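You operate a simulated robot arm through the tools that you are given. There is no shell and no other tool. Be economical: measure what you need, move in short steps, check, and stop when the job is done.

Carry out the task below with a simulated two-armed robot. There is one attempt and no reset: what you move stays moved.

JOB
Empty the green-rimmed cup into the funnel tray and drain it to the jug.
Fine: station one; cup back, drain tap shut again. Set down upright: green-rimmed dosing cup.

It is judged by the outcome, as a careful person would: the job done as asked, and still so three seconds after it is handed in. It fails if anything else is knocked over, pushed out of place, dropped, spilled or broken.

ROBOT AND FRAMES
Two 7-joint arms with fingered hands on one trunk, on a base that drives. Base frame: it is fixed to the floor where the robot stands at the start and does not move with it; the origin is under the middle of the robot, x ahead of it, y to its left, z up. Readings come in mm, degrees, newtons and seconds.
The left shoulder is at the start at [24, 186, 1419], the right one opposite. Each reaches about 793 mm from its shoulder. Places, roughly: station one drain tap [500, -700, 800]; station one funnel tray [600, -700, 900]; used jug cap [800, -500, 300]. Payload 3.6 kg a hand.
The tool frame of a hand sits at the grasp point between the pads (the TCP): z along the fingers, y along the line on which they close. The tips reach 26 mm beyond it. The gripper opens to 88 mm. The gripper's body begins 30 mm behind the TCP. The gripper is a hand of 3 fingers: y runs from the thumb to the fingers, the wrist lies at [-17, -98, -164] in the tool frame, and closing takes about 1.5 s.
Orientation is that of the tool frame in the base frame, as a unit quaternion [w, x, y, z]. With the fingers straight down and the wrist toward the robot, the tool's x, y and z point along [0, 1, 0], [1, 0, 0] and [0, 0, -1] of the base frame.

CONTROLS
- The arms move only by the tool step_arm. It takes "left_plan", "right_plan" or both (then of equal length, played together; a hand with none holds still); each is a list of rows, each a list of 6 numbers: the turn, a rotation vector about the tool's x, y, z in units of 4 degrees (1.0 is 4 degrees), then the shift along the tool's x, y, z in units of 25 mm (1.0 is 25 mm). In form: [[wx, wy, wz, tx, ty, tz], ...]. A call has 1 to 12 rows; each row shifts and turns the commanded pose from where the row before left it, along the tool's axes as they then stand. "left_grip" and "right_grip" are, for a hand that has rows, the finger opening in mm, from 0 to 88, set as the call begins (left out, the last holds). A call with a number of a shift or a turn outside -1 to 1 is refused whole. A row lasts 0.2 s, in which the tool goes at most 50 mm and 8.6 degrees; a call with a longer step from one row to the next is refused whole, and so is a gripper value outside its range. Where a pose cannot be reached the arm comes as near as it can. A force on the tool above 60 N (or 10 N above the force at the start of the call, whichever is more), or a blocked arm, ends the call early, and 0.2 s more pass. Each finger travels about 153 mm/s and halts on what it meets, pressing with about 29 N; the grip force reading is that of the motor and also rises with nothing between the fingers. The clock runs only during rows and for 0.2 s after the last one: add rows that do not move to give the fingers time. It gives the time, the measured TCP pose, the force on the tool (base axes), the opening and the grip force at its end, in the units of the frame above (readings bear some noise), with the torque about the TCP (base axes, N m) and any sound that the robot's microphone picked up.
- Cameras (640 x 400 px; columns grow to the right, rows downward): "scene" is now at [211.2, -49.7, 1336.1]; the picture's right is [-0.55, -0.83, 0.00], its down [-0.34, 0.23, -0.91] and it looks along [0.76, -0.51, -0.41] (base axes); focal length 214 px, centre (320, 200). "left" rides on the left gripper at [-56, -80, -102] in its tool frame; the picture's right is [-0.73, -0.32, 0.60], its down [0.62, -0.67, 0.41] and it looks along [0.27, 0.67, 0.69] (tool axes); focal length 247 px, centre (320, 200). "right" rides on the right gripper at [56, -80, -102] in its tool frame; the picture's right is [-0.74, 0.32, -0.60], its down [-0.62, -0.67, 0.41] and it looks along [-0.27, 0.68, 0.69] (tool axes); focal length 247 px, centre (320, 200). There is no depth. A picture from a camera that has moved, and an enlarged one, comes with that camera's place and axes in the base frame and with its lens.
- get_image(camera): a new picture of that camera. The clock stands still meanwhile.
- lift_body(by): slides the trunk up (or, below 0, down) by that many mm; the arms and the scene camera ride with it, the base frame stays. It gives what a move gives, with no picture.
- steer(legs): drives the robot by 1 to 6 legs, each [ahead, left, turn to the left] in mm, mm and degrees, along the robot's own axes; the way and the turn of a leg run together, so that a leg with both is an arc; at most 1500 mm and 180 degrees a leg. The arms and the cameras ride along, it lands a little off, and it stops where it bumps. It gives what a move gives.
- move_fingers(fingers, thumb_bend, thumb_turn, hand): sets how far each is bent, from 0 (flat) to 1 (curled in); at 0.3 the hand is open as for a grip, at 0.7 the pads meet at the TCP. One left out holds its place. A second passes; each finger stops where it meets its share of the squeeze, and holds until it gets a number again. A gripper value or a shape takes the hand back. It gives what a move gives, with no picture; readings hold the bend of each and the force on the fingers (four entries, about 0 where the hand has none), thumb and palm. thumb_turn goes from beside the hand (0) to across from the fingers (1), as for a grip.
- set_grasp(shape, hand): the hand has 3 fingers and takes this shape, open, in about a second: jaw (thumb against the fingers, like two jaws); tri (thumb and two fingers); tip (a fingertip pinch); poke (one finger out to press); point (the index stretched); flat (the hand flat); cup (the hand cupped); fist (a fist). The gripper value then closes the fingers along that shape, each until it touches; the sizes above hold for jaw. It gives what a move gives, with no picture.
- aim_head(pan, tilt): turns the head with the scene camera to pan (to the left, within 60 degrees either way) and tilt (down, from -29 to 69), counted from straight ahead of the robot. It gives what a move gives.
- zoom(camera, box): a new picture of the part [left, top, right, bottom] of that camera's present view, enlarged. The clock stands still meanwhile.
- sign_off(): hands the job in; it is judged then, once.

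Work in short steps. Places have to be worked out from the pictures, the camera data and where the tool is seen: move nearer, look again, correct. Check each grasp and each placing, and mend what went wrong. You have 120 turns and 108 pictures in all, those below and enlarged ones among them. Open the grippers and draw the arms clear of the work before you hand the job in, unless the task says otherwise; then end with one line.

The tools are called by a JSON object that holds its "method" and its "body". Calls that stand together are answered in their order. step_arm: Moves the arms, as the interface text tells. Its arguments: {"type":"object","properties":{"left_plan":{"type":"array","items":{"type":"array","items":{"type":"number"}}},"left_grip":{"type":"number"},"right_plan":{"type":"array","items":{"type":"array","items":{"type":"number"}}},"right_grip":{"type":"number"}},"required":[]} The other tools are called the same way: lift_body (by) slides the trunk up or down; set_grasp (shape, hand) gives the hand a shape; move_fingers (fingers, thumb_bend, thumb_turn, hand) moves the fingers one by one; steer (legs) drives the base; aim_head (pan, tilt) turns the head that bears the scene camera; get_image (camera) takes a picture; zoom (camera, box) takes an enlarged picture of a part of a camera's view; sign_off () hands the job in.

At the start:

```text
time: 0.0
left_tcp_pos: [475.0, -16.5, 1271.4]
left_ee_rot: [0.001, 0.707, 0.707, 0.0]
left_ft_force: [0.3, 0.4, -0.4]
left_wrist_torque: [0.0, 0.05, 0.0]
left_gripper_width: 87.7
left_gripper_force: 0.1
left_shape: jaw
left_bend: [0.3, 0.3, 0.98]
left_finger forces: [0.1, 0.1, 0.1, 0.1, 0.0, 0.1]
right_tcp_pos: [369.4, -436.3, 1366.3]
right_ee_rot: [0.0, 0.707, 0.707, 0.001]
right_ft_force: [-0.2, -0.2, -0.6]
right_wrist_torque: [-0.02, 0.0, 0.0]
right_gripper_width: 87.5
right_gripper_force: 0.0
right_shape: jaw
right_bend: [0.3, 0.3, 0.98]
right_finger forces: [0.0, 0.0, 0.1, 0.0, 0.0, 0.0]
trunk travel left (down, up): [-561.0, 196.0]
robot x, y, heading: [-0.5, -0.0, -0.2]
head pan, tilt: [-33.6, 24.0]
```

scene: 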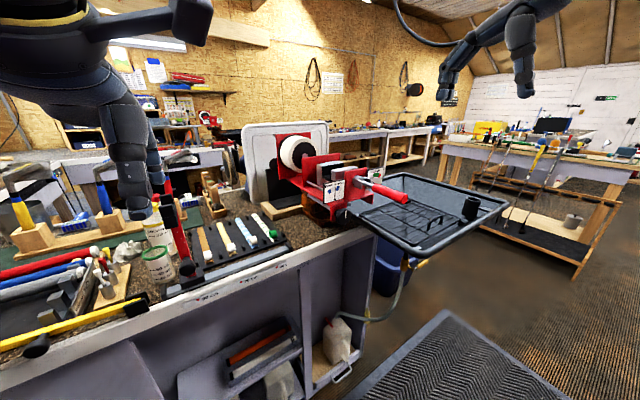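
right: 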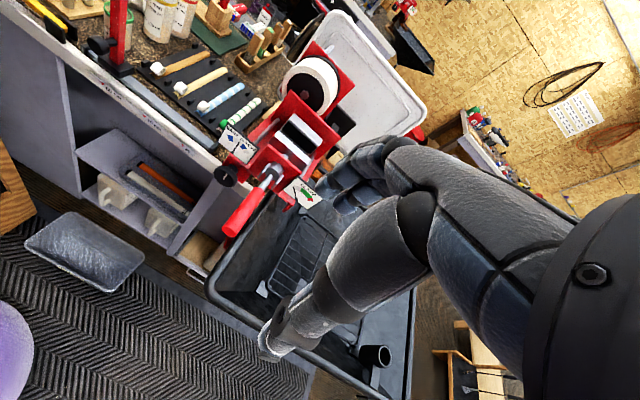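
left: 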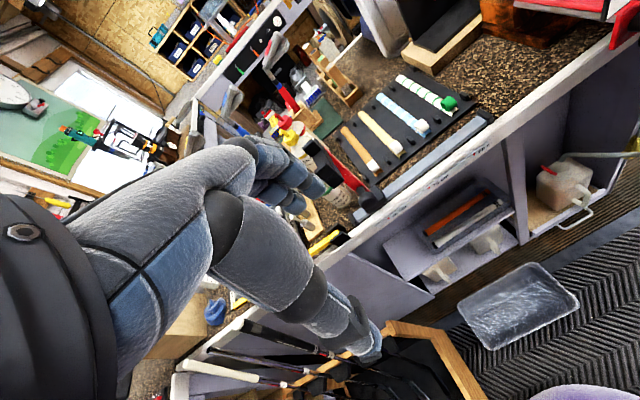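

I see a workbench with a black tray at right, and a possible green-rimmed cup near (157,260). I'll zoom in on these.

{"method": "zoom", "body": {"camera": "scene", "box": [340, 150, 520, 330]}}

{"method": "zoom", "body": {"camera": "scene", "box": [80, 170, 280, 320]}}

{"method": "zoom", "body": {"camera": "scene", "box": [280, 240, 460, 400]}}

```text
2.22 times, centred on (430, 240) of scene
camera zoom: at [211.2, -49.7, 1336.1], right [-0.55, -0.83, 0.0], down [-0.34, 0.23, -0.91], along [0.76, -0.51, -0.41], focal length 477 px, centre (76, 111)
```

zoom: 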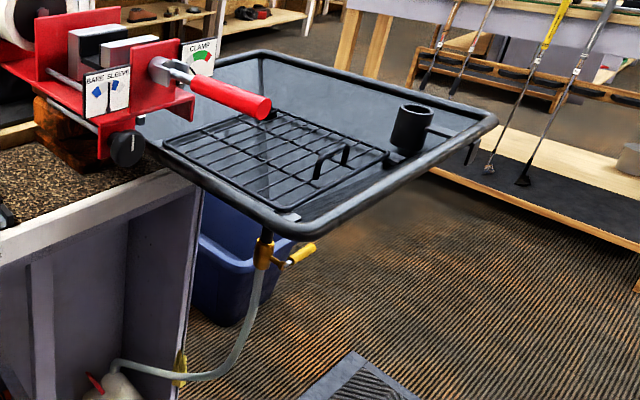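

```text
2.67 times, centred on (180, 245) of scene
camera zoom: at [211.2, -49.7, 1336.1], right [-0.55, -0.83, 0.0], down [-0.34, 0.23, -0.91], along [0.76, -0.51, -0.41], focal length 572 px, centre (693, 80)
```

zoom: 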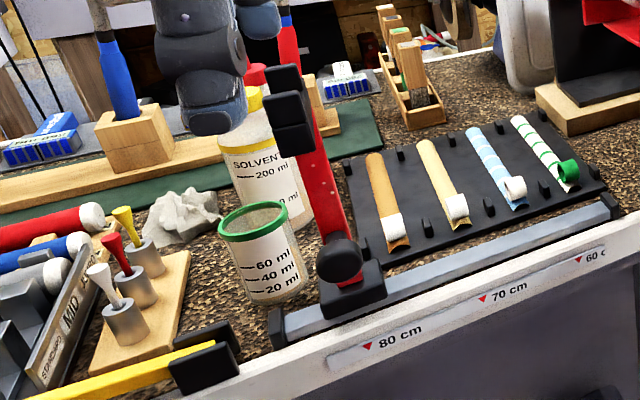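

```text
2.50 times, centred on (370, 320) of scene
camera zoom: at [211.2, -49.7, 1336.1], right [-0.55, -0.83, 0.0], down [-0.34, 0.23, -0.91], along [0.76, -0.51, -0.41], focal length 536 px, centre (195, -100)
```

zoom: 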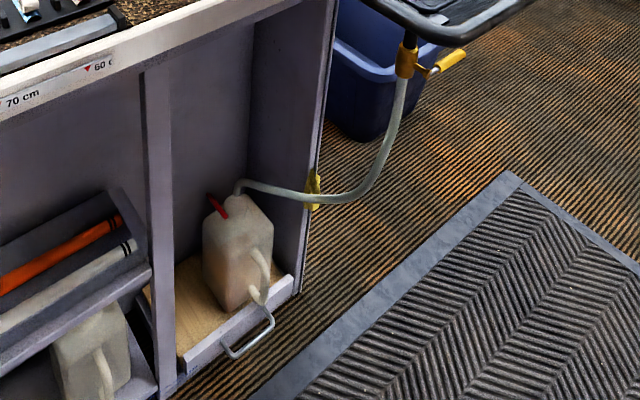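

Triangulating from the pictures, the bench top is at z≈955 with its front edge at x≈446. The cup is near [741, 40, 1000]. I'll move the left hand out of the line of sight and look closer at the cup, jug and tap.

{"method": "step_arm", "body": {"left_plan": [[0, 0, 0, 1, 0, -0.5], [0, 0, 0, 1, 0, -0.5], [0, 0, 0, 1, 0, -0.5], [0, 0, 0, 1, 0, -0.5], [0, 0, 0, 1, 0, 0], [0, 0, 0, 1, 0, 0], [0, 0, 0, 1, 0, 0], [0, 0, 0, 1, 0, 0]]}}

{"method": "zoom", "body": {"camera": "scene", "box": [120, 210, 220, 310]}}

{"method": "get_image", "body": {"camera": "left"}}

{"method": "zoom", "body": {"camera": "scene", "box": [390, 235, 440, 285]}}

{"method": "zoom", "body": {"camera": "scene", "box": [310, 300, 390, 370]}}

```text
time: 1.8
left_tcp_pos: [494.2, 196.1, 1305.4]
left_ee_rot: [-0.007, 0.701, 0.713, 0.008]
left_ft_force: [0.1, 0.5, 0.3]
left_wrist_torque: [0.04, 0.0, 0.0]
left_gripper_width: 88.1
left_gripper_force: 0.1
left_shape: jaw
left_bend: [0.3, 0.3, 0.98]
left_finger forces: [0.1, 0.0, 0.0, 0.0, 0.0, 0.0]
left hand out of reach, approached as far as the arm can: row 3, 4
right_tcp_pos: [371.3, -435.5, 1366.3]
right_ee_rot: [0.0, 0.707, 0.707, 0.0]
right_ft_force: [-0.2, -0.1, 0.2]
right_wrist_torque: [0.04, -0.04, -0.04]
right_gripper_width: 87.8
right_gripper_force: 0.1
right_shape: jaw
right_bend: [0.3, 0.3, 0.98]
right_finger forces: [0.0, 0.0, 0.0, 0.0, 0.0, 0.1]
trunk travel left (down, up): [-561.0, 196.0]
robot x, y, heading: [-0.9, -1.4, -0.3]
head pan, tilt: [-33.6, 24.0]
```

```text
4.00 times, centred on (170, 260) of scene
camera zoom: at [211.2, -49.5, 1336.1], right [-0.55, -0.83, 0.0], down [-0.34, 0.23, -0.91], along [0.76, -0.51, -0.41], focal length 858 px, centre (920, -40)
```

zoom: 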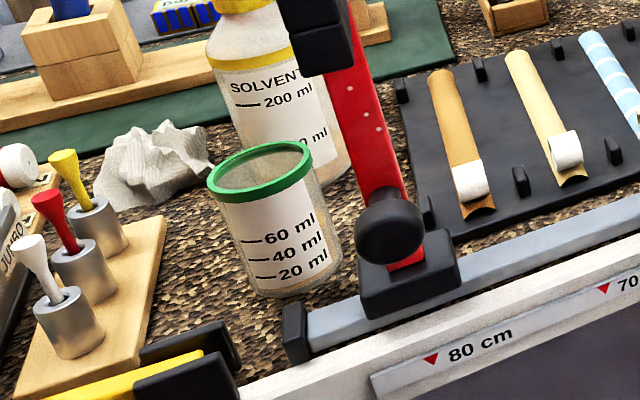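

```text
100 pictures are left
camera left: at [414.3, 135.0, 1404.9], right [-0.3, -0.73, -0.62], down [-0.68, 0.62, -0.4], along [0.67, 0.29, -0.68], focal length 247 px, centre (320, 200)
```

left: 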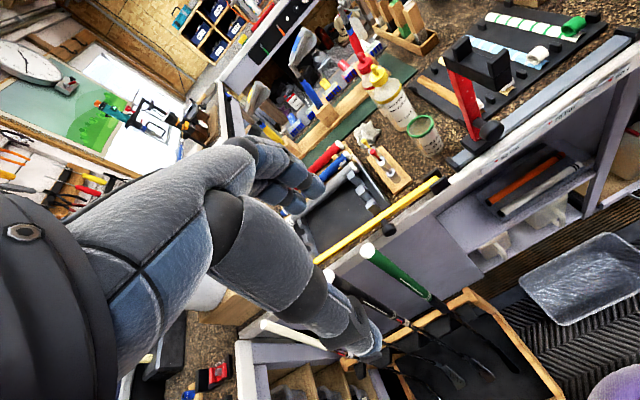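

```text
8.00 times, centred on (415, 260) of scene
camera zoom: at [211.2, -49.5, 1336.1], right [-0.55, -0.83, 0.0], down [-0.34, 0.23, -0.91], along [0.76, -0.51, -0.41], focal length 1716 px, centre (-440, -280)
```

zoom: 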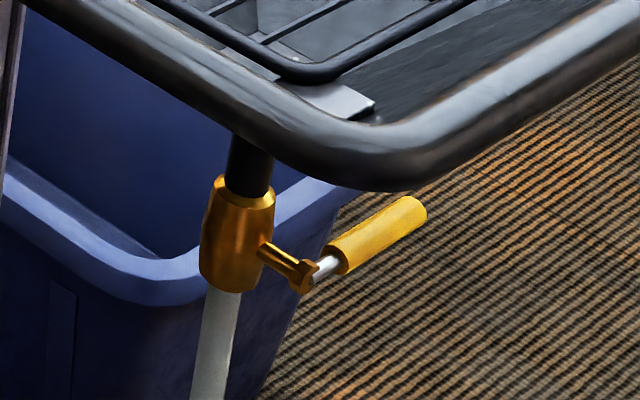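

```text
5.71 times, centred on (350, 335) of scene
camera zoom: at [211.2, -49.5, 1336.1], right [-0.55, -0.83, 0.0], down [-0.34, 0.23, -0.91], along [0.76, -0.51, -0.41], focal length 1226 px, centre (149, -571)
```

zoom: 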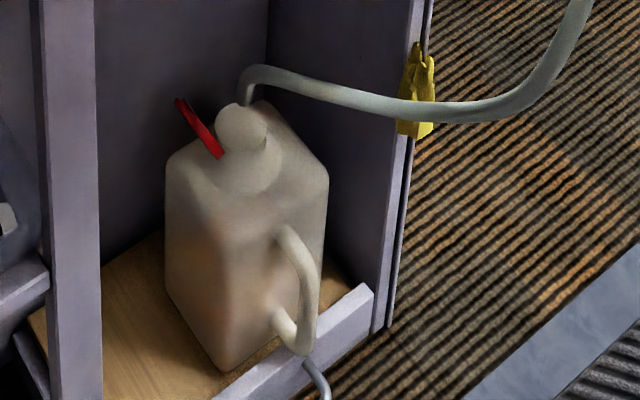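

The cup rim is at about [746, 39, 1036], with a post at its front right and the solvent bottle behind it. The left hand, top-down and yawed 45°, looks like the way in. Before driving I'll look down at the floor and zoom on the cup surroundings.

{"method": "aim_head", "body": {"pan": 0, "tilt": 60}}

{"method": "get_image", "body": {"camera": "scene"}}

{"method": "zoom", "body": {"camera": "left", "box": [340, 20, 540, 200]}}

```text
time: 2.8
left_tcp_pos: [494.2, 194.6, 1306.7]
left_ee_rot: [-0.005, 0.701, 0.713, 0.009]
left_ft_force: [0.6, 0.4, -0.1]
left_wrist_torque: [-0.01, 0.02, 0.01]
left_gripper_width: 87.7
left_gripper_force: 0.2
left_shape: jaw
left_bend: [0.3, 0.3, 0.98]
left_finger forces: [0.1, 0.0, 0.0, 0.0, 0.0, 0.0]
right_tcp_pos: [369.6, -436.9, 1366.5]
right_ee_rot: [0.0, 0.707, 0.707, 0.001]
right_ft_force: [-0.5, -0.2, 0.0]
right_wrist_torque: [0.01, -0.01, 0.01]
right_gripper_width: 87.6
right_gripper_force: 0.2
right_shape: jaw
right_bend: [0.3, 0.3, 0.98]
right_finger forces: [0.1, 0.0, 0.1, 0.0, 0.0, 0.1]
trunk travel left (down, up): [-561.0, 196.0]
robot x, y, heading: [0.3, -1.9, 0.1]
head pan, tilt: [0.0, 60.0]
```

```text
97 pictures are left
camera scene: at [201.0, 1.4, 1284.4], right [0.0, -1.0, 0.0], down [-0.87, 0.0, -0.5], along [0.5, 0.0, -0.87], focal length 214 px, centre (320, 200)
```

scene: 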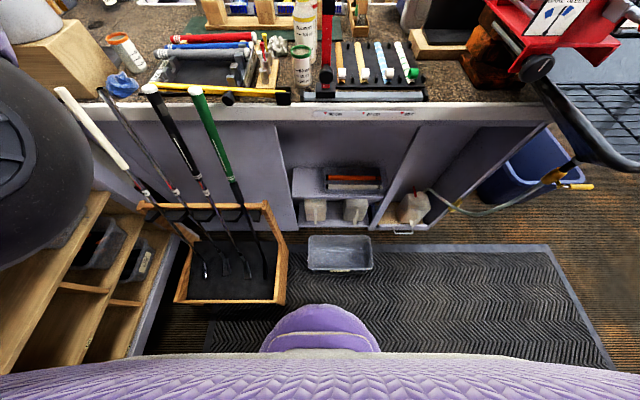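

```text
2.22 times, centred on (440, 110) of left
camera zoom: at [414.4, 134.3, 1406.7], right [-0.3, -0.73, -0.61], down [-0.67, 0.62, -0.4], along [0.67, 0.29, -0.68], focal length 549 px, centre (53, 400)
```

zoom: 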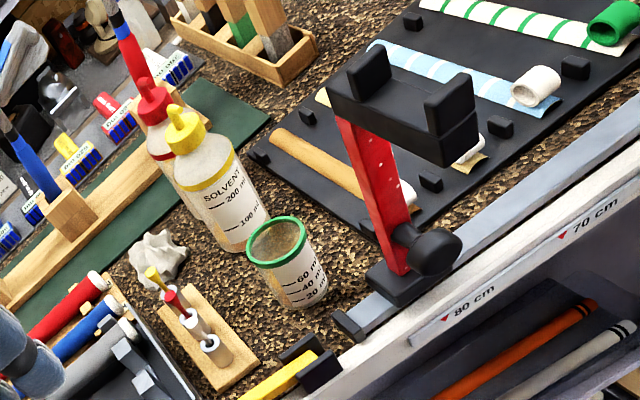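

There is room: the bench edge is at x≈655, and a low tray and the club stand are on the floor in front. I'll tuck the right hand back, then drive 150 right and 100 ahead in small legs.

{"method": "step_arm", "body": {"right_plan": [[0, 0, 0, 0, -1, 0], [0, 0, 0, 0, -1, 0], [0, 0, 0, 0, -1, 0], [0, 0, 0, 0, -1, 0]]}}

{"method": "steer", "body": {"legs": [[0, -150, 0], [100, 0, 0]]}}

{"method": "lift_body", "body": {"by": -120}}

{"method": "aim_head", "body": {"pan": 10, "tilt": 40}}

{"method": "get_image", "body": {"camera": "scene"}}

{"method": "get_image", "body": {"camera": "left"}}

```text
time: 3.8
left_tcp_pos: [491.4, 193.6, 1307.7]
left_ee_rot: [-0.004, 0.701, 0.713, 0.009]
left_ft_force: [0.1, 0.4, -1.0]
left_wrist_torque: [0.0, -0.01, 0.01]
left_gripper_width: 87.9
left_gripper_force: 0.0
left_shape: jaw
left_bend: [0.3, 0.3, 0.98]
left_finger forces: [0.0, 0.0, 0.0, 0.1, 0.0, 0.0]
right_tcp_pos: [267.1, -437.1, 1366.7]
right_ee_rot: [0.001, 0.707, 0.707, 0.001]
right_ft_force: [-0.2, -0.2, 0.1]
right_wrist_torque: [-0.01, -0.01, 0.02]
right_gripper_width: 87.9
right_gripper_force: 0.1
right_shape: jaw
right_bend: [0.3, 0.3, 0.98]
right_finger forces: [0.1, 0.0, 0.0, 0.0, 0.0, 0.1]
trunk travel left (down, up): [-561.0, 196.0]
robot x, y, heading: [0.4, 2.2, -0.0]
head pan, tilt: [0.0, 60.0]
```

```text
time: 5.9
left_tcp_pos: [593.7, 46.1, 1307.8]
left_ee_rot: [-0.003, 0.701, 0.713, 0.009]
left_ft_force: [-0.2, -0.7, 0.9]
left_wrist_torque: [0.02, 0.0, -0.01]
left_gripper_width: 87.6
left_gripper_force: 0.1
left_shape: jaw
left_bend: [0.3, 0.3, 0.98]
left_finger forces: [0.1, 0.0, 0.1, 0.0, 0.1, 0.0]
right_tcp_pos: [370.2, -583.7, 1366.4]
right_ee_rot: [-0.001, 0.707, 0.707, -0.001]
right_ft_force: [0.2, 0.5, 0.1]
right_wrist_torque: [0.0, 0.01, -0.01]
right_gripper_width: 87.8
right_gripper_force: 0.1
right_shape: jaw
right_bend: [0.3, 0.3, 0.98]
right_finger forces: [0.1, 0.0, 0.1, 0.0, 0.1, 0.0]
trunk travel left (down, up): [-561.0, 196.0]
robot x, y, heading: [99.0, -148.0, 0.1]
head pan, tilt: [0.0, 60.0]
```

```text
time: 7.4
left_tcp_pos: [599.6, 53.3, 1180.1]
left_ee_rot: [-0.011, 0.696, 0.718, 0.011]
left_ft_force: [-0.7, 0.5, 0.6]
left_wrist_torque: [0.0, 0.02, 0.0]
left_gripper_width: 87.9
left_gripper_force: 0.1
left_shape: jaw
left_bend: [0.3, 0.3, 0.98]
left_finger forces: [0.1, 0.0, 0.1, 0.1, 0.0, 0.0]
right_tcp_pos: [369.9, -584.5, 1246.4]
right_ee_rot: [0.0, 0.707, 0.707, 0.0]
right_ft_force: [0.3, -0.3, 0.3]
right_wrist_torque: [0.02, -0.01, -0.04]
right_gripper_width: 87.7
right_gripper_force: 0.1
right_shape: jaw
right_bend: [0.3, 0.3, 0.98]
right_finger forces: [0.1, 0.1, 0.0, 0.0, 0.0, 0.0]
trunk travel left (down, up): [-441.0, 316.0]
robot x, y, heading: [102.0, -151.2, 0.1]
head pan, tilt: [0.0, 60.0]
```

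```text
time: 8.3
left_tcp_pos: [598.9, 52.0, 1181.4]
left_ee_rot: [-0.009, 0.696, 0.718, 0.012]
left_ft_force: [-0.1, 0.0, 0.2]
left_wrist_torque: [0.0, -0.02, 0.02]
left_gripper_width: 88.0
left_gripper_force: 0.0
left_shape: jaw
left_bend: [0.3, 0.3, 0.98]
left_finger forces: [0.0, 0.0, 0.0, 0.0, 0.0, 0.0]
right_tcp_pos: [369.1, -585.4, 1245.3]
right_ee_rot: [0.0, 0.707, 0.707, 0.0]
right_ft_force: [0.2, -0.5, -0.2]
right_wrist_torque: [0.0, 0.0, 0.03]
right_gripper_width: 87.6
right_gripper_force: 0.0
right_shape: jaw
right_bend: [0.3, 0.3, 0.98]
right_finger forces: [0.1, 0.0, 0.0, 0.0, 0.1, 0.0]
trunk travel left (down, up): [-441.0, 316.0]
robot x, y, heading: [102.2, -147.4, -0.2]
head pan, tilt: [10.0, 40.0]
```

```text
95 pictures are left
camera scene: at [324.5, -132.7, 1186.7], right [0.17, -0.98, 0.0], down [-0.63, -0.11, -0.77], along [0.75, 0.13, -0.64], focal length 214 px, centre (320, 200)
```

scene: 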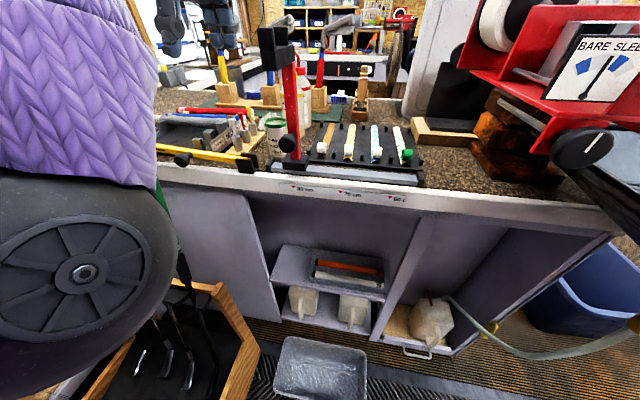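

```text
94 pictures are left
camera left: at [521.2, -10.5, 1281.1], right [-0.3, -0.73, -0.62], down [-0.68, 0.62, -0.39], along [0.67, 0.31, -0.68], focal length 247 px, centre (320, 200)
```

left: 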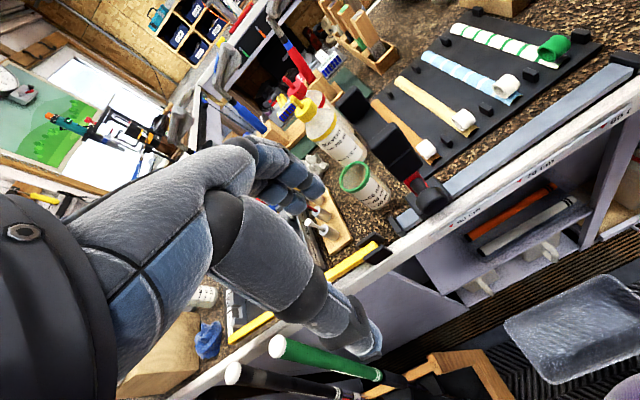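

The cup rim is confirmed at about [750, 40, 1031]. The black head on the post could get in the hand's way, so I'll zoom to measure it.

{"method": "zoom", "body": {"camera": "scene", "box": [220, 10, 340, 190]}}

{"method": "zoom", "body": {"camera": "left", "box": [280, 60, 460, 260]}}

```text
2.22 times, centred on (280, 100) of scene
camera zoom: at [324.5, -132.7, 1186.7], right [0.17, -0.98, 0.0], down [-0.63, -0.11, -0.77], along [0.75, 0.13, -0.64], focal length 477 px, centre (409, 422)
```

zoom: 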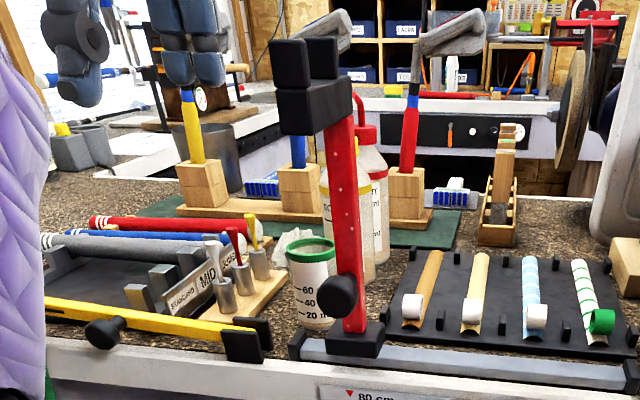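

```text
2.00 times, centred on (370, 160) of left
camera zoom: at [521.2, -10.5, 1281.1], right [-0.3, -0.73, -0.62], down [-0.68, 0.62, -0.39], along [0.67, 0.31, -0.68], focal length 494 px, centre (220, 280)
```

zoom: 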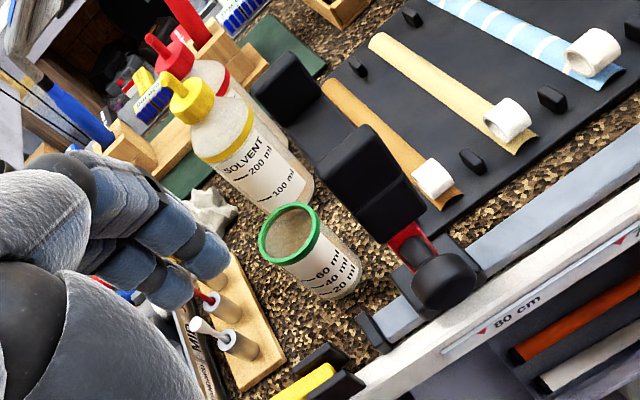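

The head spans x 605–695, y −45…5, z 1120–1180, so it is clear of a 45°-yawed hand over the cup. I'll yaw the left hand 45° clockwise, shifting left first.

{"method": "step_arm", "body": {"left_plan": [[0, 0, 0.9375, 0.6, 0, 0], [0, 0, 0.9375, 0.6, 0, 0], [0, 0, 0.9375, 0, 0, 0], [0, 0, 0.9375, 0, 0, 0], [0, 0, 0.9375, 0, 0, 0], [0, 0, 0.9375, 0, 0, 0], [0, 0, 0.9375, 0, 0, 0], [0, 0, 0.9375, 0, 0, 0], [0, 0, 0.9375, 0, 0, 0], [0, 0, 0.9375, 0, 0, 0], [0, 0, 0.9375, 0, 0, 0], [0, 0, 0.9375, 0, 0, 0]], "left_grip": 88}}

{"method": "get_image", "body": {"camera": "left"}}

{"method": "get_image", "body": {"camera": "scene"}}

```text
time: 10.9
left_tcp_pos: [642.0, 66.0, 1129.1]
left_ee_rot: [-0.009, 0.921, 0.39, 0.003]
left_ft_force: [-0.1, -0.4, -0.2]
left_wrist_torque: [0.01, -0.03, 0.04]
left_gripper_width: 87.7
left_gripper_force: 0.1
left_shape: jaw
left_bend: [0.3, 0.3, 0.98]
left_finger forces: [0.0, 0.1, 0.0, 0.0, 0.0, 0.1]
left hand out of reach, approached as far as the arm can: row 1, 2, 3, 4, 5, 6, 7, 8, 9, 10, 11, 12
right_tcp_pos: [370.3, -584.2, 1247.0]
right_ee_rot: [0.0, 0.707, 0.707, -0.001]
right_ft_force: [-0.3, 0.7, -0.5]
right_wrist_torque: [0.0, -0.01, 0.03]
right_gripper_width: 87.8
right_gripper_force: 0.0
right_shape: jaw
right_bend: [0.3, 0.3, 0.98]
right_finger forces: [0.0, 0.0, 0.1, 0.1, 0.0, 0.1]
trunk travel left (down, up): [-441.0, 316.0]
robot x, y, heading: [101.0, -150.9, -0.2]
head pan, tilt: [10.0, 40.0]
```

```text
91 pictures are left
camera left: at [545.3, 78.2, 1231.4], right [-0.74, -0.3, -0.6], down [-0.05, 0.92, -0.39], along [0.67, -0.27, -0.69], focal length 247 px, centre (320, 200)
```

left: 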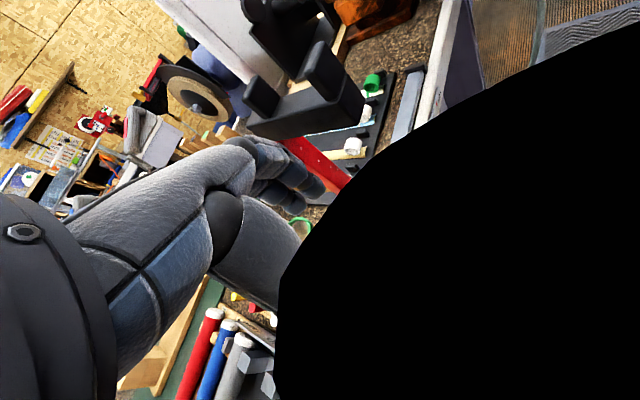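

```text
90 pictures are left
camera scene: at [324.7, -132.6, 1186.8], right [0.17, -0.98, 0.0], down [-0.63, -0.11, -0.77], along [0.75, 0.13, -0.64], focal length 214 px, centre (320, 200)
```

scene: 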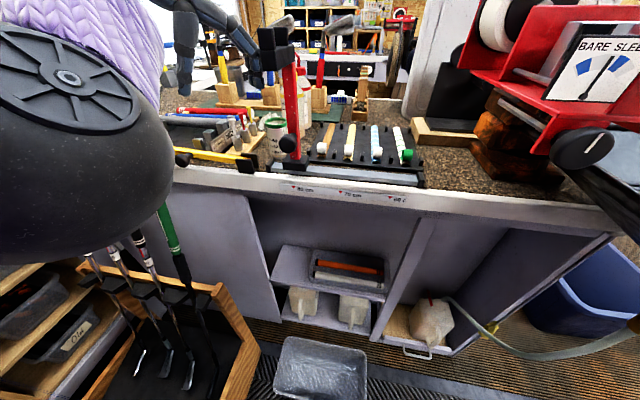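

The hand hit an arm limit because it is too high relative to the shoulder. I'll raise the trunk 110 and bring the hand back down with the arm.

{"method": "lift_body", "body": {"by": 110}}

{"method": "step_arm", "body": {"left_plan": [[0, 0, 0, 0, 0, 0.5], [0, 0, 0, 0, 0, 0.5], [0, 0, 0, 0, 0, 0.5], [0, 0, 0, 0, 0, 0.5]]}}

```text
time: 12.3
left_tcp_pos: [641.6, 65.9, 1240.3]
left_ee_rot: [-0.009, 0.92, 0.391, 0.002]
left_ft_force: [0.3, 0.2, -0.1]
left_wrist_torque: [0.01, -0.03, 0.01]
left_gripper_width: 87.8
left_gripper_force: 0.1
left_shape: jaw
left_bend: [0.3, 0.3, 0.98]
left_finger forces: [0.0, 0.0, 0.1, 0.0, 0.0, 0.0]
right_tcp_pos: [369.7, -585.2, 1356.0]
right_ee_rot: [0.0, 0.707, 0.707, 0.0]
right_ft_force: [-0.1, 0.2, 0.4]
right_wrist_torque: [0.0, -0.01, -0.02]
right_gripper_width: 87.5
right_gripper_force: 0.0
right_shape: jaw
right_bend: [0.3, 0.3, 0.98]
right_finger forces: [0.1, 0.1, 0.0, 0.0, 0.0, 0.0]
trunk travel left (down, up): [-551.0, 206.0]
robot x, y, heading: [96.1, -147.8, 0.2]
head pan, tilt: [10.0, 40.0]
```

```text
time: 13.3
left_tcp_pos: [640.3, 66.8, 1189.4]
left_ee_rot: [-0.009, 0.921, 0.391, 0.002]
left_ft_force: [-0.8, 0.5, 0.5]
left_wrist_torque: [0.01, -0.02, -0.04]
left_gripper_width: 87.6
left_gripper_force: 0.1
left_shape: jaw
left_bend: [0.3, 0.3, 0.98]
left_finger forces: [0.0, 0.0, 0.0, 0.0, 0.1, 0.0]
right_tcp_pos: [368.4, -583.7, 1356.3]
right_ee_rot: [-0.001, 0.707, 0.707, 0.0]
right_ft_force: [0.2, -0.3, -0.5]
right_wrist_torque: [0.04, -0.01, 0.04]
right_gripper_width: 87.6
right_gripper_force: 0.0
right_shape: jaw
right_bend: [0.3, 0.3, 0.98]
right_finger forces: [0.1, 0.0, 0.1, 0.0, 0.0, 0.1]
trunk travel left (down, up): [-551.0, 206.0]
robot x, y, heading: [95.7, -149.1, -0.0]
head pan, tilt: [10.0, 40.0]
```

The arm is responsive again. I'll move to above the cup, along the tool's x first and then y.

{"method": "step_arm", "body": {"left_plan": [[0, 0, 0, 0.8, 0, 0], [0, 0, 0, 0.75, 0, 0], [0, 0, 0, 0.75, 0, 0], [0, 0, 0, 0, 0.8, 0], [0, 0, 0, 0, 0.8, 0], [0, 0, 0, 0, 0.8, 0], [0, 0, 0, 0, 0.8, 0], [0, 0, 0, 0, 0.7, 0]]}}

{"method": "get_image", "body": {"camera": "scene"}}

{"method": "get_image", "body": {"camera": "left"}}

```text
time: 15.1
left_tcp_pos: [750.7, 40.6, 1191.2]
left_ee_rot: [-0.008, 0.92, 0.391, 0.003]
left_ft_force: [0.1, -0.3, -0.1]
left_wrist_torque: [-0.01, 0.03, -0.03]
left_gripper_width: 87.8
left_gripper_force: 0.1
left_shape: jaw
left_bend: [0.3, 0.3, 0.98]
left_finger forces: [0.1, 0.1, 0.0, 0.1, 0.0, 0.1]
right_tcp_pos: [370.2, -584.1, 1357.3]
right_ee_rot: [0.0, 0.707, 0.707, 0.0]
right_ft_force: [-0.2, 0.3, 0.2]
right_wrist_torque: [-0.03, 0.01, 0.01]
right_gripper_width: 87.9
right_gripper_force: 0.0
right_shape: jaw
right_bend: [0.3, 0.3, 0.98]
right_finger forces: [0.0, 0.0, 0.0, 0.0, 0.1, 0.1]
trunk travel left (down, up): [-551.0, 206.0]
robot x, y, heading: [98.6, -153.0, 0.3]
head pan, tilt: [10.0, 40.0]
```

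```text
89 pictures are left
camera scene: at [318.0, -132.8, 1300.8], right [0.17, -0.98, 0.0], down [-0.63, -0.11, -0.77], along [0.75, 0.13, -0.64], focal length 214 px, centre (320, 200)
```

scene: 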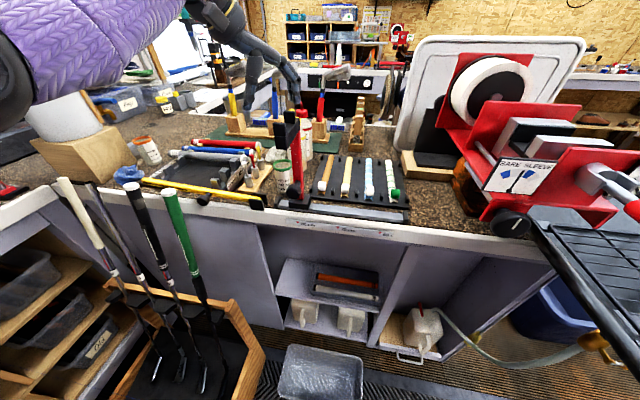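

```text
88 pictures are left
camera left: at [655.3, 52.7, 1291.8], right [-0.74, -0.3, -0.6], down [-0.05, 0.92, -0.39], along [0.67, -0.26, -0.69], focal length 247 px, centre (320, 200)
```

left: 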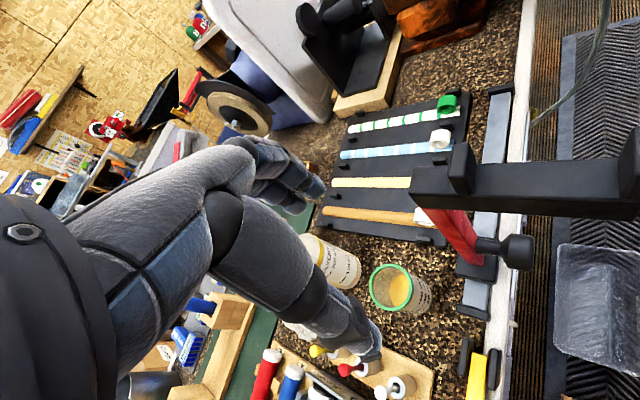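

In this closer view the cup rim is nearer to [768, 45, 1023]. I'll zoom with both cameras to refine that.

{"method": "zoom", "body": {"camera": "left", "box": [340, 230, 460, 350]}}

{"method": "zoom", "body": {"camera": "scene", "box": [220, 50, 340, 210]}}

```text
3.33 times, centred on (400, 290) of left
camera zoom: at [655.3, 52.7, 1291.8], right [-0.74, -0.3, -0.6], down [-0.05, 0.92, -0.39], along [0.67, -0.26, -0.69], focal length 823 px, centre (53, -100)
```

zoom: 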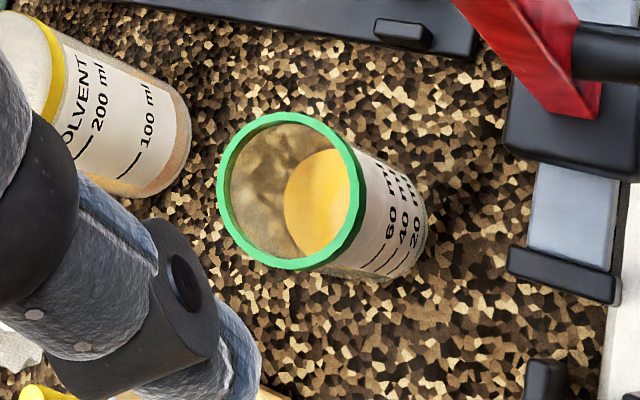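

```text
2.50 times, centred on (280, 130) of scene
camera zoom: at [318.0, -132.8, 1300.8], right [0.17, -0.98, 0.0], down [-0.63, -0.11, -0.77], along [0.75, 0.13, -0.64], focal length 536 px, centre (420, 375)
```

zoom: 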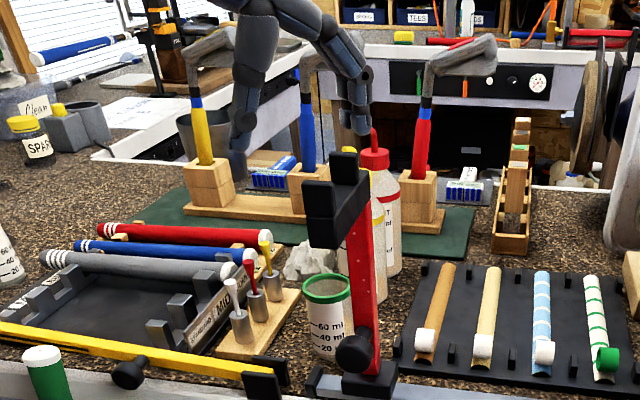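

The new triangulation puts the rim near [780, 47, 1005] and the bench at about 922. I'll shift over it, come down to z≈1130 and look again.

{"method": "step_arm", "body": {"left_plan": [[0, 0, 0, 0.48, 0.32, 0.5], [0, 0, 0, 0.48, 0.32, 0.5], [0, 0, 0, 0, 0, 0.7], [0, 0, 0, 0, 0, 0.7]]}}

{"method": "get_image", "body": {"camera": "left"}}

{"method": "zoom", "body": {"camera": "scene", "box": [240, 60, 320, 200]}}

```text
time: 16.1
left_tcp_pos: [774.0, 45.9, 1129.1]
left_ee_rot: [-0.008, 0.921, 0.389, 0.003]
left_ft_force: [0.1, 0.4, -0.6]
left_wrist_torque: [0.02, -0.02, 0.01]
left_gripper_width: 87.8
left_gripper_force: 0.0
left_shape: jaw
left_bend: [0.3, 0.3, 0.98]
left_finger forces: [0.0, 0.0, 0.0, 0.0, 0.1, 0.1]
left hand out of reach, approached as far as the arm can: row 3
right_tcp_pos: [369.6, -585.7, 1355.7]
right_ee_rot: [0.0, 0.707, 0.707, 0.0]
right_ft_force: [-0.4, 0.7, -0.4]
right_wrist_torque: [0.01, -0.01, -0.02]
right_gripper_width: 87.7
right_gripper_force: 0.1
right_shape: jaw
right_bend: [0.3, 0.3, 0.98]
right_finger forces: [0.1, 0.0, 0.1, 0.0, 0.1, 0.0]
trunk travel left (down, up): [-551.0, 206.0]
robot x, y, heading: [99.4, -147.3, 0.2]
head pan, tilt: [10.0, 40.0]
```

```text
85 pictures are left
camera left: at [677.8, 58.2, 1231.6], right [-0.74, -0.3, -0.6], down [-0.05, 0.92, -0.39], along [0.67, -0.26, -0.69], focal length 247 px, centre (320, 200)
```

left: 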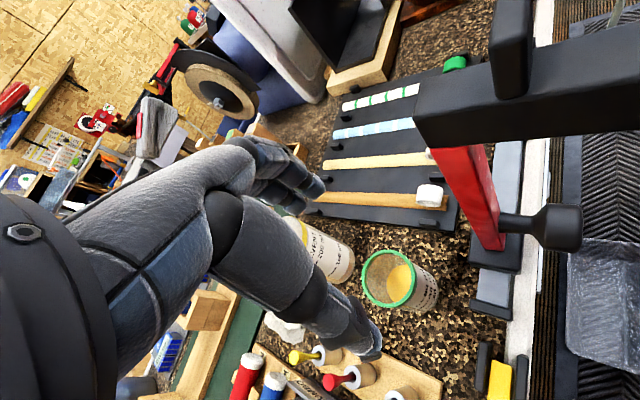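

```text
2.86 times, centred on (280, 130) of scene
camera zoom: at [318.0, -132.9, 1300.8], right [0.17, -0.98, 0.0], down [-0.63, -0.11, -0.77], along [0.75, 0.13, -0.64], focal length 613 px, centre (434, 400)
```

zoom: 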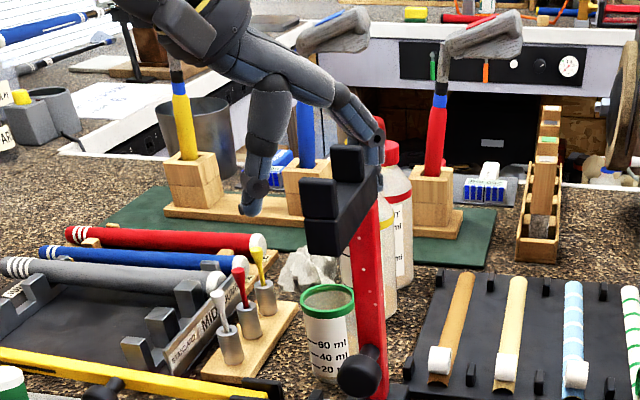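

The cup centre is now consistent at [777, 45], rim z≈1014, and the bottle is at x≥865, so there is clearance. I'll descend by lowering the trunk 100 mm.

{"method": "step_arm", "body": {"left_plan": [[0, 0, 0, 0.05, 0.12, 0]]}}

{"method": "lift_body", "body": {"by": -100}}

{"method": "get_image", "body": {"camera": "left"}}

{"method": "get_image", "body": {"camera": "scene"}}

```text
time: 16.5
left_tcp_pos: [773.8, 46.7, 1129.3]
left_ee_rot: [-0.01, 0.92, 0.391, 0.003]
left_ft_force: [0.3, 0.4, -0.4]
left_wrist_torque: [0.01, 0.04, -0.01]
left_gripper_width: 87.9
left_gripper_force: 0.0
left_shape: jaw
left_bend: [0.3, 0.3, 0.98]
left_finger forces: [0.1, 0.0, 0.1, 0.1, 0.0, 0.1]
left hand out of reach, approached as far as the arm can: row 1
right_tcp_pos: [369.1, -585.0, 1357.3]
right_ee_rot: [0.001, 0.707, 0.707, 0.0]
right_ft_force: [0.5, 0.8, -0.1]
right_wrist_torque: [0.02, 0.02, -0.03]
right_gripper_width: 87.5
right_gripper_force: 0.2
right_shape: jaw
right_bend: [0.3, 0.3, 0.98]
right_finger forces: [0.0, 0.0, 0.1, 0.0, 0.0, 0.0]
trunk travel left (down, up): [-551.0, 206.0]
robot x, y, heading: [101.9, -148.2, 0.2]
head pan, tilt: [10.0, 40.0]
```

```text
time: 17.8
left_tcp_pos: [772.9, 45.5, 1028.6]
left_ee_rot: [-0.008, 0.921, 0.39, 0.003]
left_ft_force: [-0.6, -0.1, 0.6]
left_wrist_torque: [0.04, -0.01, 0.05]
left_gripper_width: 87.8
left_gripper_force: 0.1
left_shape: jaw
left_bend: [0.3, 0.3, 0.98]
left_finger forces: [0.0, 0.0, 0.1, 0.0, 0.0, 0.0]
right_tcp_pos: [367.5, -585.6, 1256.6]
right_ee_rot: [0.0, 0.707, 0.707, 0.0]
right_ft_force: [-0.6, -0.4, -0.3]
right_wrist_torque: [-0.03, -0.01, 0.01]
right_gripper_width: 87.5
right_gripper_force: 0.0
right_shape: jaw
right_bend: [0.3, 0.3, 0.98]
right_finger forces: [0.1, 0.0, 0.0, 0.0, 0.1, 0.0]
trunk travel left (down, up): [-451.0, 306.0]
robot x, y, heading: [98.7, -152.6, 0.0]
head pan, tilt: [10.0, 40.0]
```

```text
83 pictures are left
camera left: at [677.2, 58.4, 1132.1], right [-0.74, -0.3, -0.6], down [-0.05, 0.92, -0.4], along [0.67, -0.26, -0.69], focal length 247 px, centre (320, 200)
```

left: 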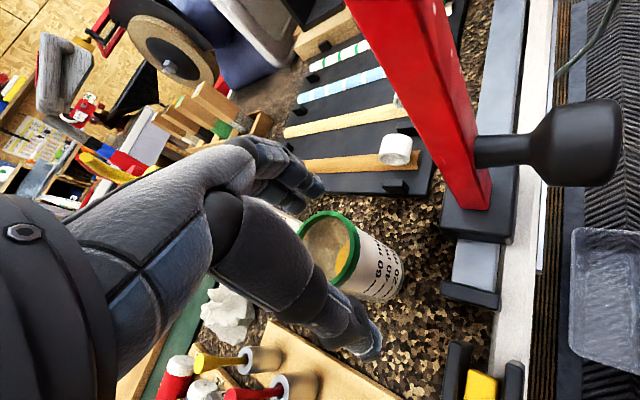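

```text
82 pictures are left
camera scene: at [323.5, -132.6, 1197.5], right [0.17, -0.98, 0.0], down [-0.63, -0.11, -0.77], along [0.75, 0.13, -0.64], focal length 214 px, centre (320, 200)
```

scene: 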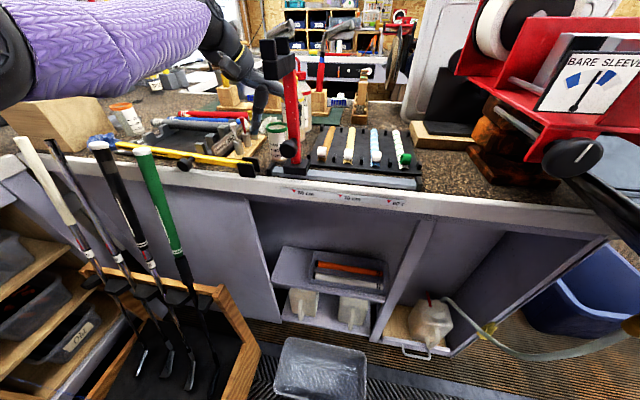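

The rim is centred under the TCP at about [772, 44], z≈1013. I'll descend another 36 mm.

{"method": "lift_body", "body": {"by": -36}}

{"method": "get_image", "body": {"camera": "left"}}

{"method": "zoom", "body": {"camera": "scene", "box": [220, 60, 340, 190]}}

```text
time: 18.6
left_tcp_pos: [773.0, 46.5, 993.1]
left_ee_rot: [-0.009, 0.92, 0.391, 0.004]
left_ft_force: [0.5, -0.2, 0.1]
left_wrist_torque: [0.01, 0.02, -0.01]
left_gripper_width: 87.9
left_gripper_force: 0.0
left_shape: jaw
left_bend: [0.3, 0.3, 0.98]
left_finger forces: [0.1, 0.0, 0.0, 0.0, 0.1, 0.0]
right_tcp_pos: [368.5, -584.9, 1219.9]
right_ee_rot: [0.0, 0.707, 0.707, -0.001]
right_ft_force: [-0.4, 0.5, -0.8]
right_wrist_torque: [-0.01, 0.01, 0.02]
right_gripper_width: 88.0
right_gripper_force: 0.1
right_shape: jaw
right_bend: [0.3, 0.3, 0.98]
right_finger forces: [0.0, 0.0, 0.1, 0.1, 0.1, 0.1]
trunk travel left (down, up): [-415.0, 342.0]
robot x, y, heading: [98.5, -149.9, 0.1]
head pan, tilt: [10.0, 40.0]
```

```text
81 pictures are left
camera left: at [677.0, 58.5, 1095.9], right [-0.74, -0.3, -0.6], down [-0.05, 0.92, -0.39], along [0.67, -0.26, -0.69], focal length 247 px, centre (320, 200)
```

left: 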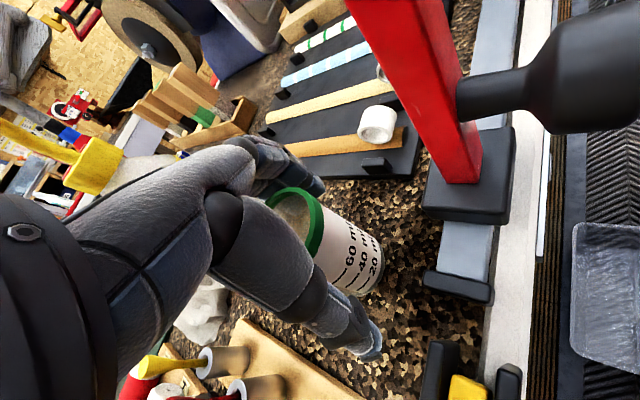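

```text
3.08 times, centred on (280, 125) of scene
camera zoom: at [326.6, -132.5, 1159.5], right [0.17, -0.98, 0.0], down [-0.63, -0.11, -0.77], along [0.75, 0.13, -0.64], focal length 660 px, centre (443, 431)
```

zoom: 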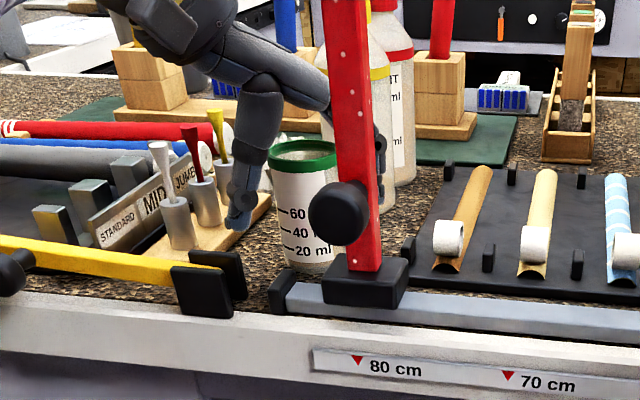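

The thumb and fingers straddle the cup cleanly. I'll close on it.

{"method": "step_arm", "body": {"left_plan": [[0, 0, 0, 0, 0, 0], [0, 0, 0, 0, 0, 0], [0, 0, 0, 0, 0, 0], [0, 0, 0, 0, 0, 0], [0, 0, 0, 0, 0, 0], [0, 0, 0, 0, 0, 0], [0, 0, 0, 0, 0, 0], [0, 0, 0, 0, 0, 0]], "left_grip": 40}}

{"method": "get_image", "body": {"camera": "left"}}

{"method": "zoom", "body": {"camera": "scene", "box": [220, 60, 340, 190]}}

```text
time: 20.4
left_tcp_pos: [772.4, 47.2, 993.1]
left_ee_rot: [-0.008, 0.921, 0.39, 0.003]
left_ft_force: [1.0, 0.5, 4.4]
left_wrist_torque: [0.0, -0.14, -0.02]
left_gripper_width: 33.6
left_gripper_force: 28.9
left_shape: jaw
left_bend: [0.6, 0.61, 0.98]
left_finger forces: [3.1, 28.7, 0.0, 0.0, 30.9, 0.0]
right_tcp_pos: [368.5, -584.1, 1220.1]
right_ee_rot: [0.001, 0.707, 0.707, 0.0]
right_ft_force: [0.4, 0.4, 0.3]
right_wrist_torque: [0.01, 0.01, 0.0]
right_gripper_width: 87.5
right_gripper_force: 0.1
right_shape: jaw
right_bend: [0.3, 0.3, 0.98]
right_finger forces: [0.1, 0.1, 0.0, 0.0, 0.1, 0.0]
trunk travel left (down, up): [-415.0, 342.0]
robot x, y, heading: [102.3, -147.0, 0.5]
head pan, tilt: [10.0, 40.0]
```

```text
79 pictures are left
camera left: at [677.2, 58.3, 1095.9], right [-0.74, -0.3, -0.6], down [-0.05, 0.92, -0.39], along [0.67, -0.26, -0.69], focal length 247 px, centre (320, 200)
```

left: 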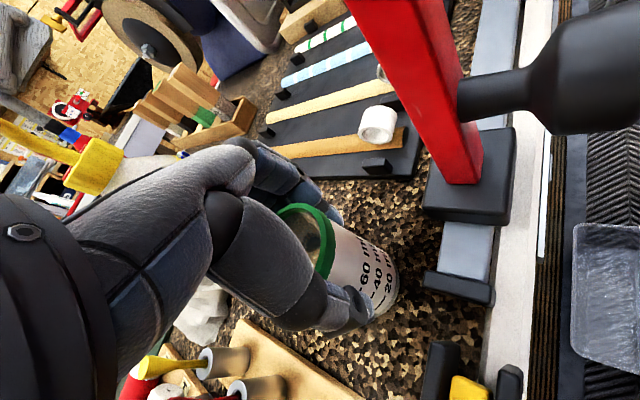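

```text
3.08 times, centred on (280, 125) of scene
camera zoom: at [326.7, -132.7, 1159.5], right [0.17, -0.98, 0.0], down [-0.63, -0.11, -0.77], along [0.75, 0.13, -0.64], focal length 660 px, centre (443, 431)
```

zoom: 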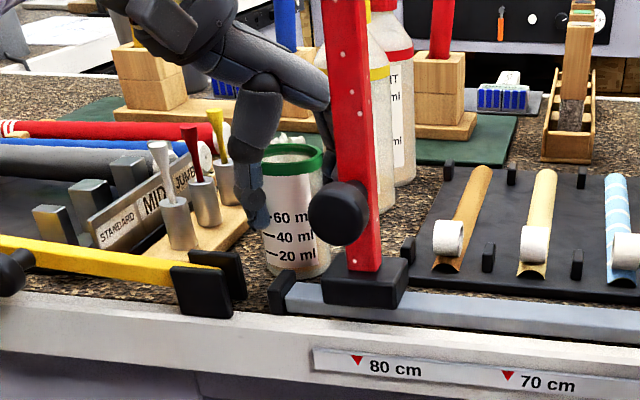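

The opening reads 33.6, narrower than the cup, and only one finger is loaded, so the grip is off-centre. I'll reopen gently and measure the offset.

{"method": "step_arm", "body": {"left_plan": [[0, 0, 0, 0, 0, 0], [0, 0, 0, 0, 0, 0], [0, 0, 0, 0, 0, 0], [0, 0, 0, 0, 0, 0], [0, 0, 0, 0, 0, 0]], "left_grip": 88}}

{"method": "lift_body", "body": {"by": 70}}

{"method": "zoom", "body": {"camera": "left", "box": [220, 130, 440, 330]}}

{"method": "zoom", "body": {"camera": "scene", "box": [220, 60, 340, 190]}}

```text
time: 21.6
left_tcp_pos: [774.0, 46.1, 992.8]
left_ee_rot: [-0.009, 0.92, 0.391, 0.003]
left_ft_force: [0.2, -0.5, -0.3]
left_wrist_torque: [-0.03, 0.0, -0.03]
left_gripper_width: 87.5
left_gripper_force: 0.1
left_shape: jaw
left_bend: [0.3, 0.3, 0.98]
left_finger forces: [0.1, 0.1, 0.0, 0.0, 0.1, 0.1]
right_tcp_pos: [369.3, -585.0, 1220.1]
right_ee_rot: [-0.001, 0.707, 0.707, 0.0]
right_ft_force: [0.5, -0.3, -0.1]
right_wrist_torque: [0.02, 0.01, 0.0]
right_gripper_width: 87.8
right_gripper_force: 0.0
right_shape: jaw
right_bend: [0.3, 0.3, 0.98]
right_finger forces: [0.0, 0.0, 0.0, 0.1, 0.0, 0.0]
trunk travel left (down, up): [-415.0, 342.0]
robot x, y, heading: [102.2, -147.7, -0.0]
head pan, tilt: [10.0, 40.0]
```

```text
time: 22.7
left_tcp_pos: [773.8, 45.5, 1063.1]
left_ee_rot: [-0.008, 0.921, 0.391, 0.003]
left_ft_force: [0.6, -0.1, 0.2]
left_wrist_torque: [-0.01, 0.04, 0.01]
left_gripper_width: 88.0
left_gripper_force: 0.0
left_shape: jaw
left_bend: [0.3, 0.3, 0.98]
left_finger forces: [0.0, 0.1, 0.1, 0.1, 0.0, 0.0]
right_tcp_pos: [369.4, -585.5, 1290.5]
right_ee_rot: [-0.001, 0.707, 0.708, -0.001]
right_ft_force: [0.3, -0.1, -0.2]
right_wrist_torque: [-0.02, -0.03, 0.02]
right_gripper_width: 87.6
right_gripper_force: 0.0
right_shape: jaw
right_bend: [0.3, 0.3, 0.98]
right_finger forces: [0.1, 0.0, 0.0, 0.0, 0.1, 0.0]
trunk travel left (down, up): [-485.0, 272.0]
robot x, y, heading: [99.9, -149.9, -0.0]
head pan, tilt: [10.0, 40.0]
```

```text
2.00 times, centred on (330, 230) of left
camera zoom: at [677.7, 58.3, 1165.0], right [-0.74, -0.3, -0.6], down [-0.05, 0.92, -0.39], along [0.67, -0.26, -0.69], focal length 494 px, centre (300, 140)
```

zoom: 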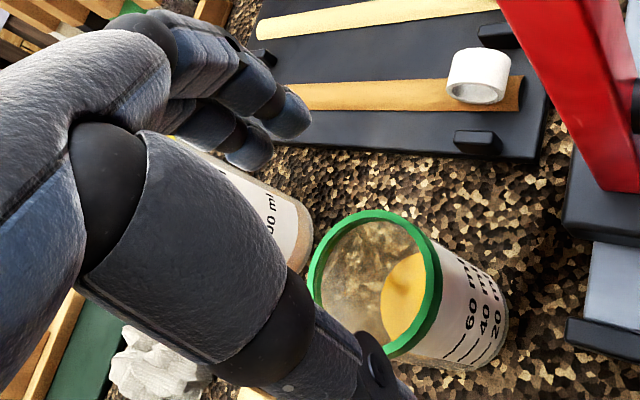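

```text
3.08 times, centred on (280, 125) of scene
camera zoom: at [321.5, -132.7, 1232.6], right [0.17, -0.98, 0.0], down [-0.63, -0.11, -0.77], along [0.75, 0.13, -0.64], focal length 660 px, centre (443, 431)
```

zoom: 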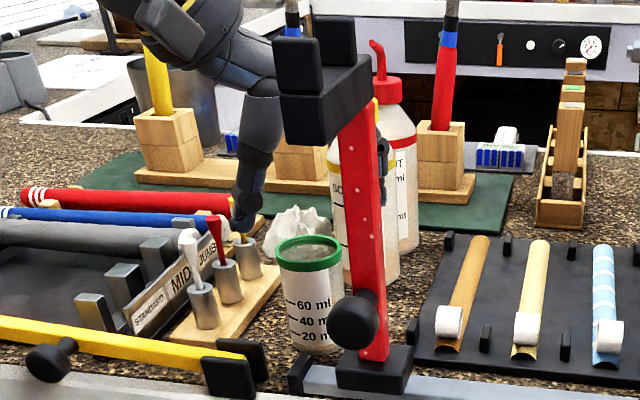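

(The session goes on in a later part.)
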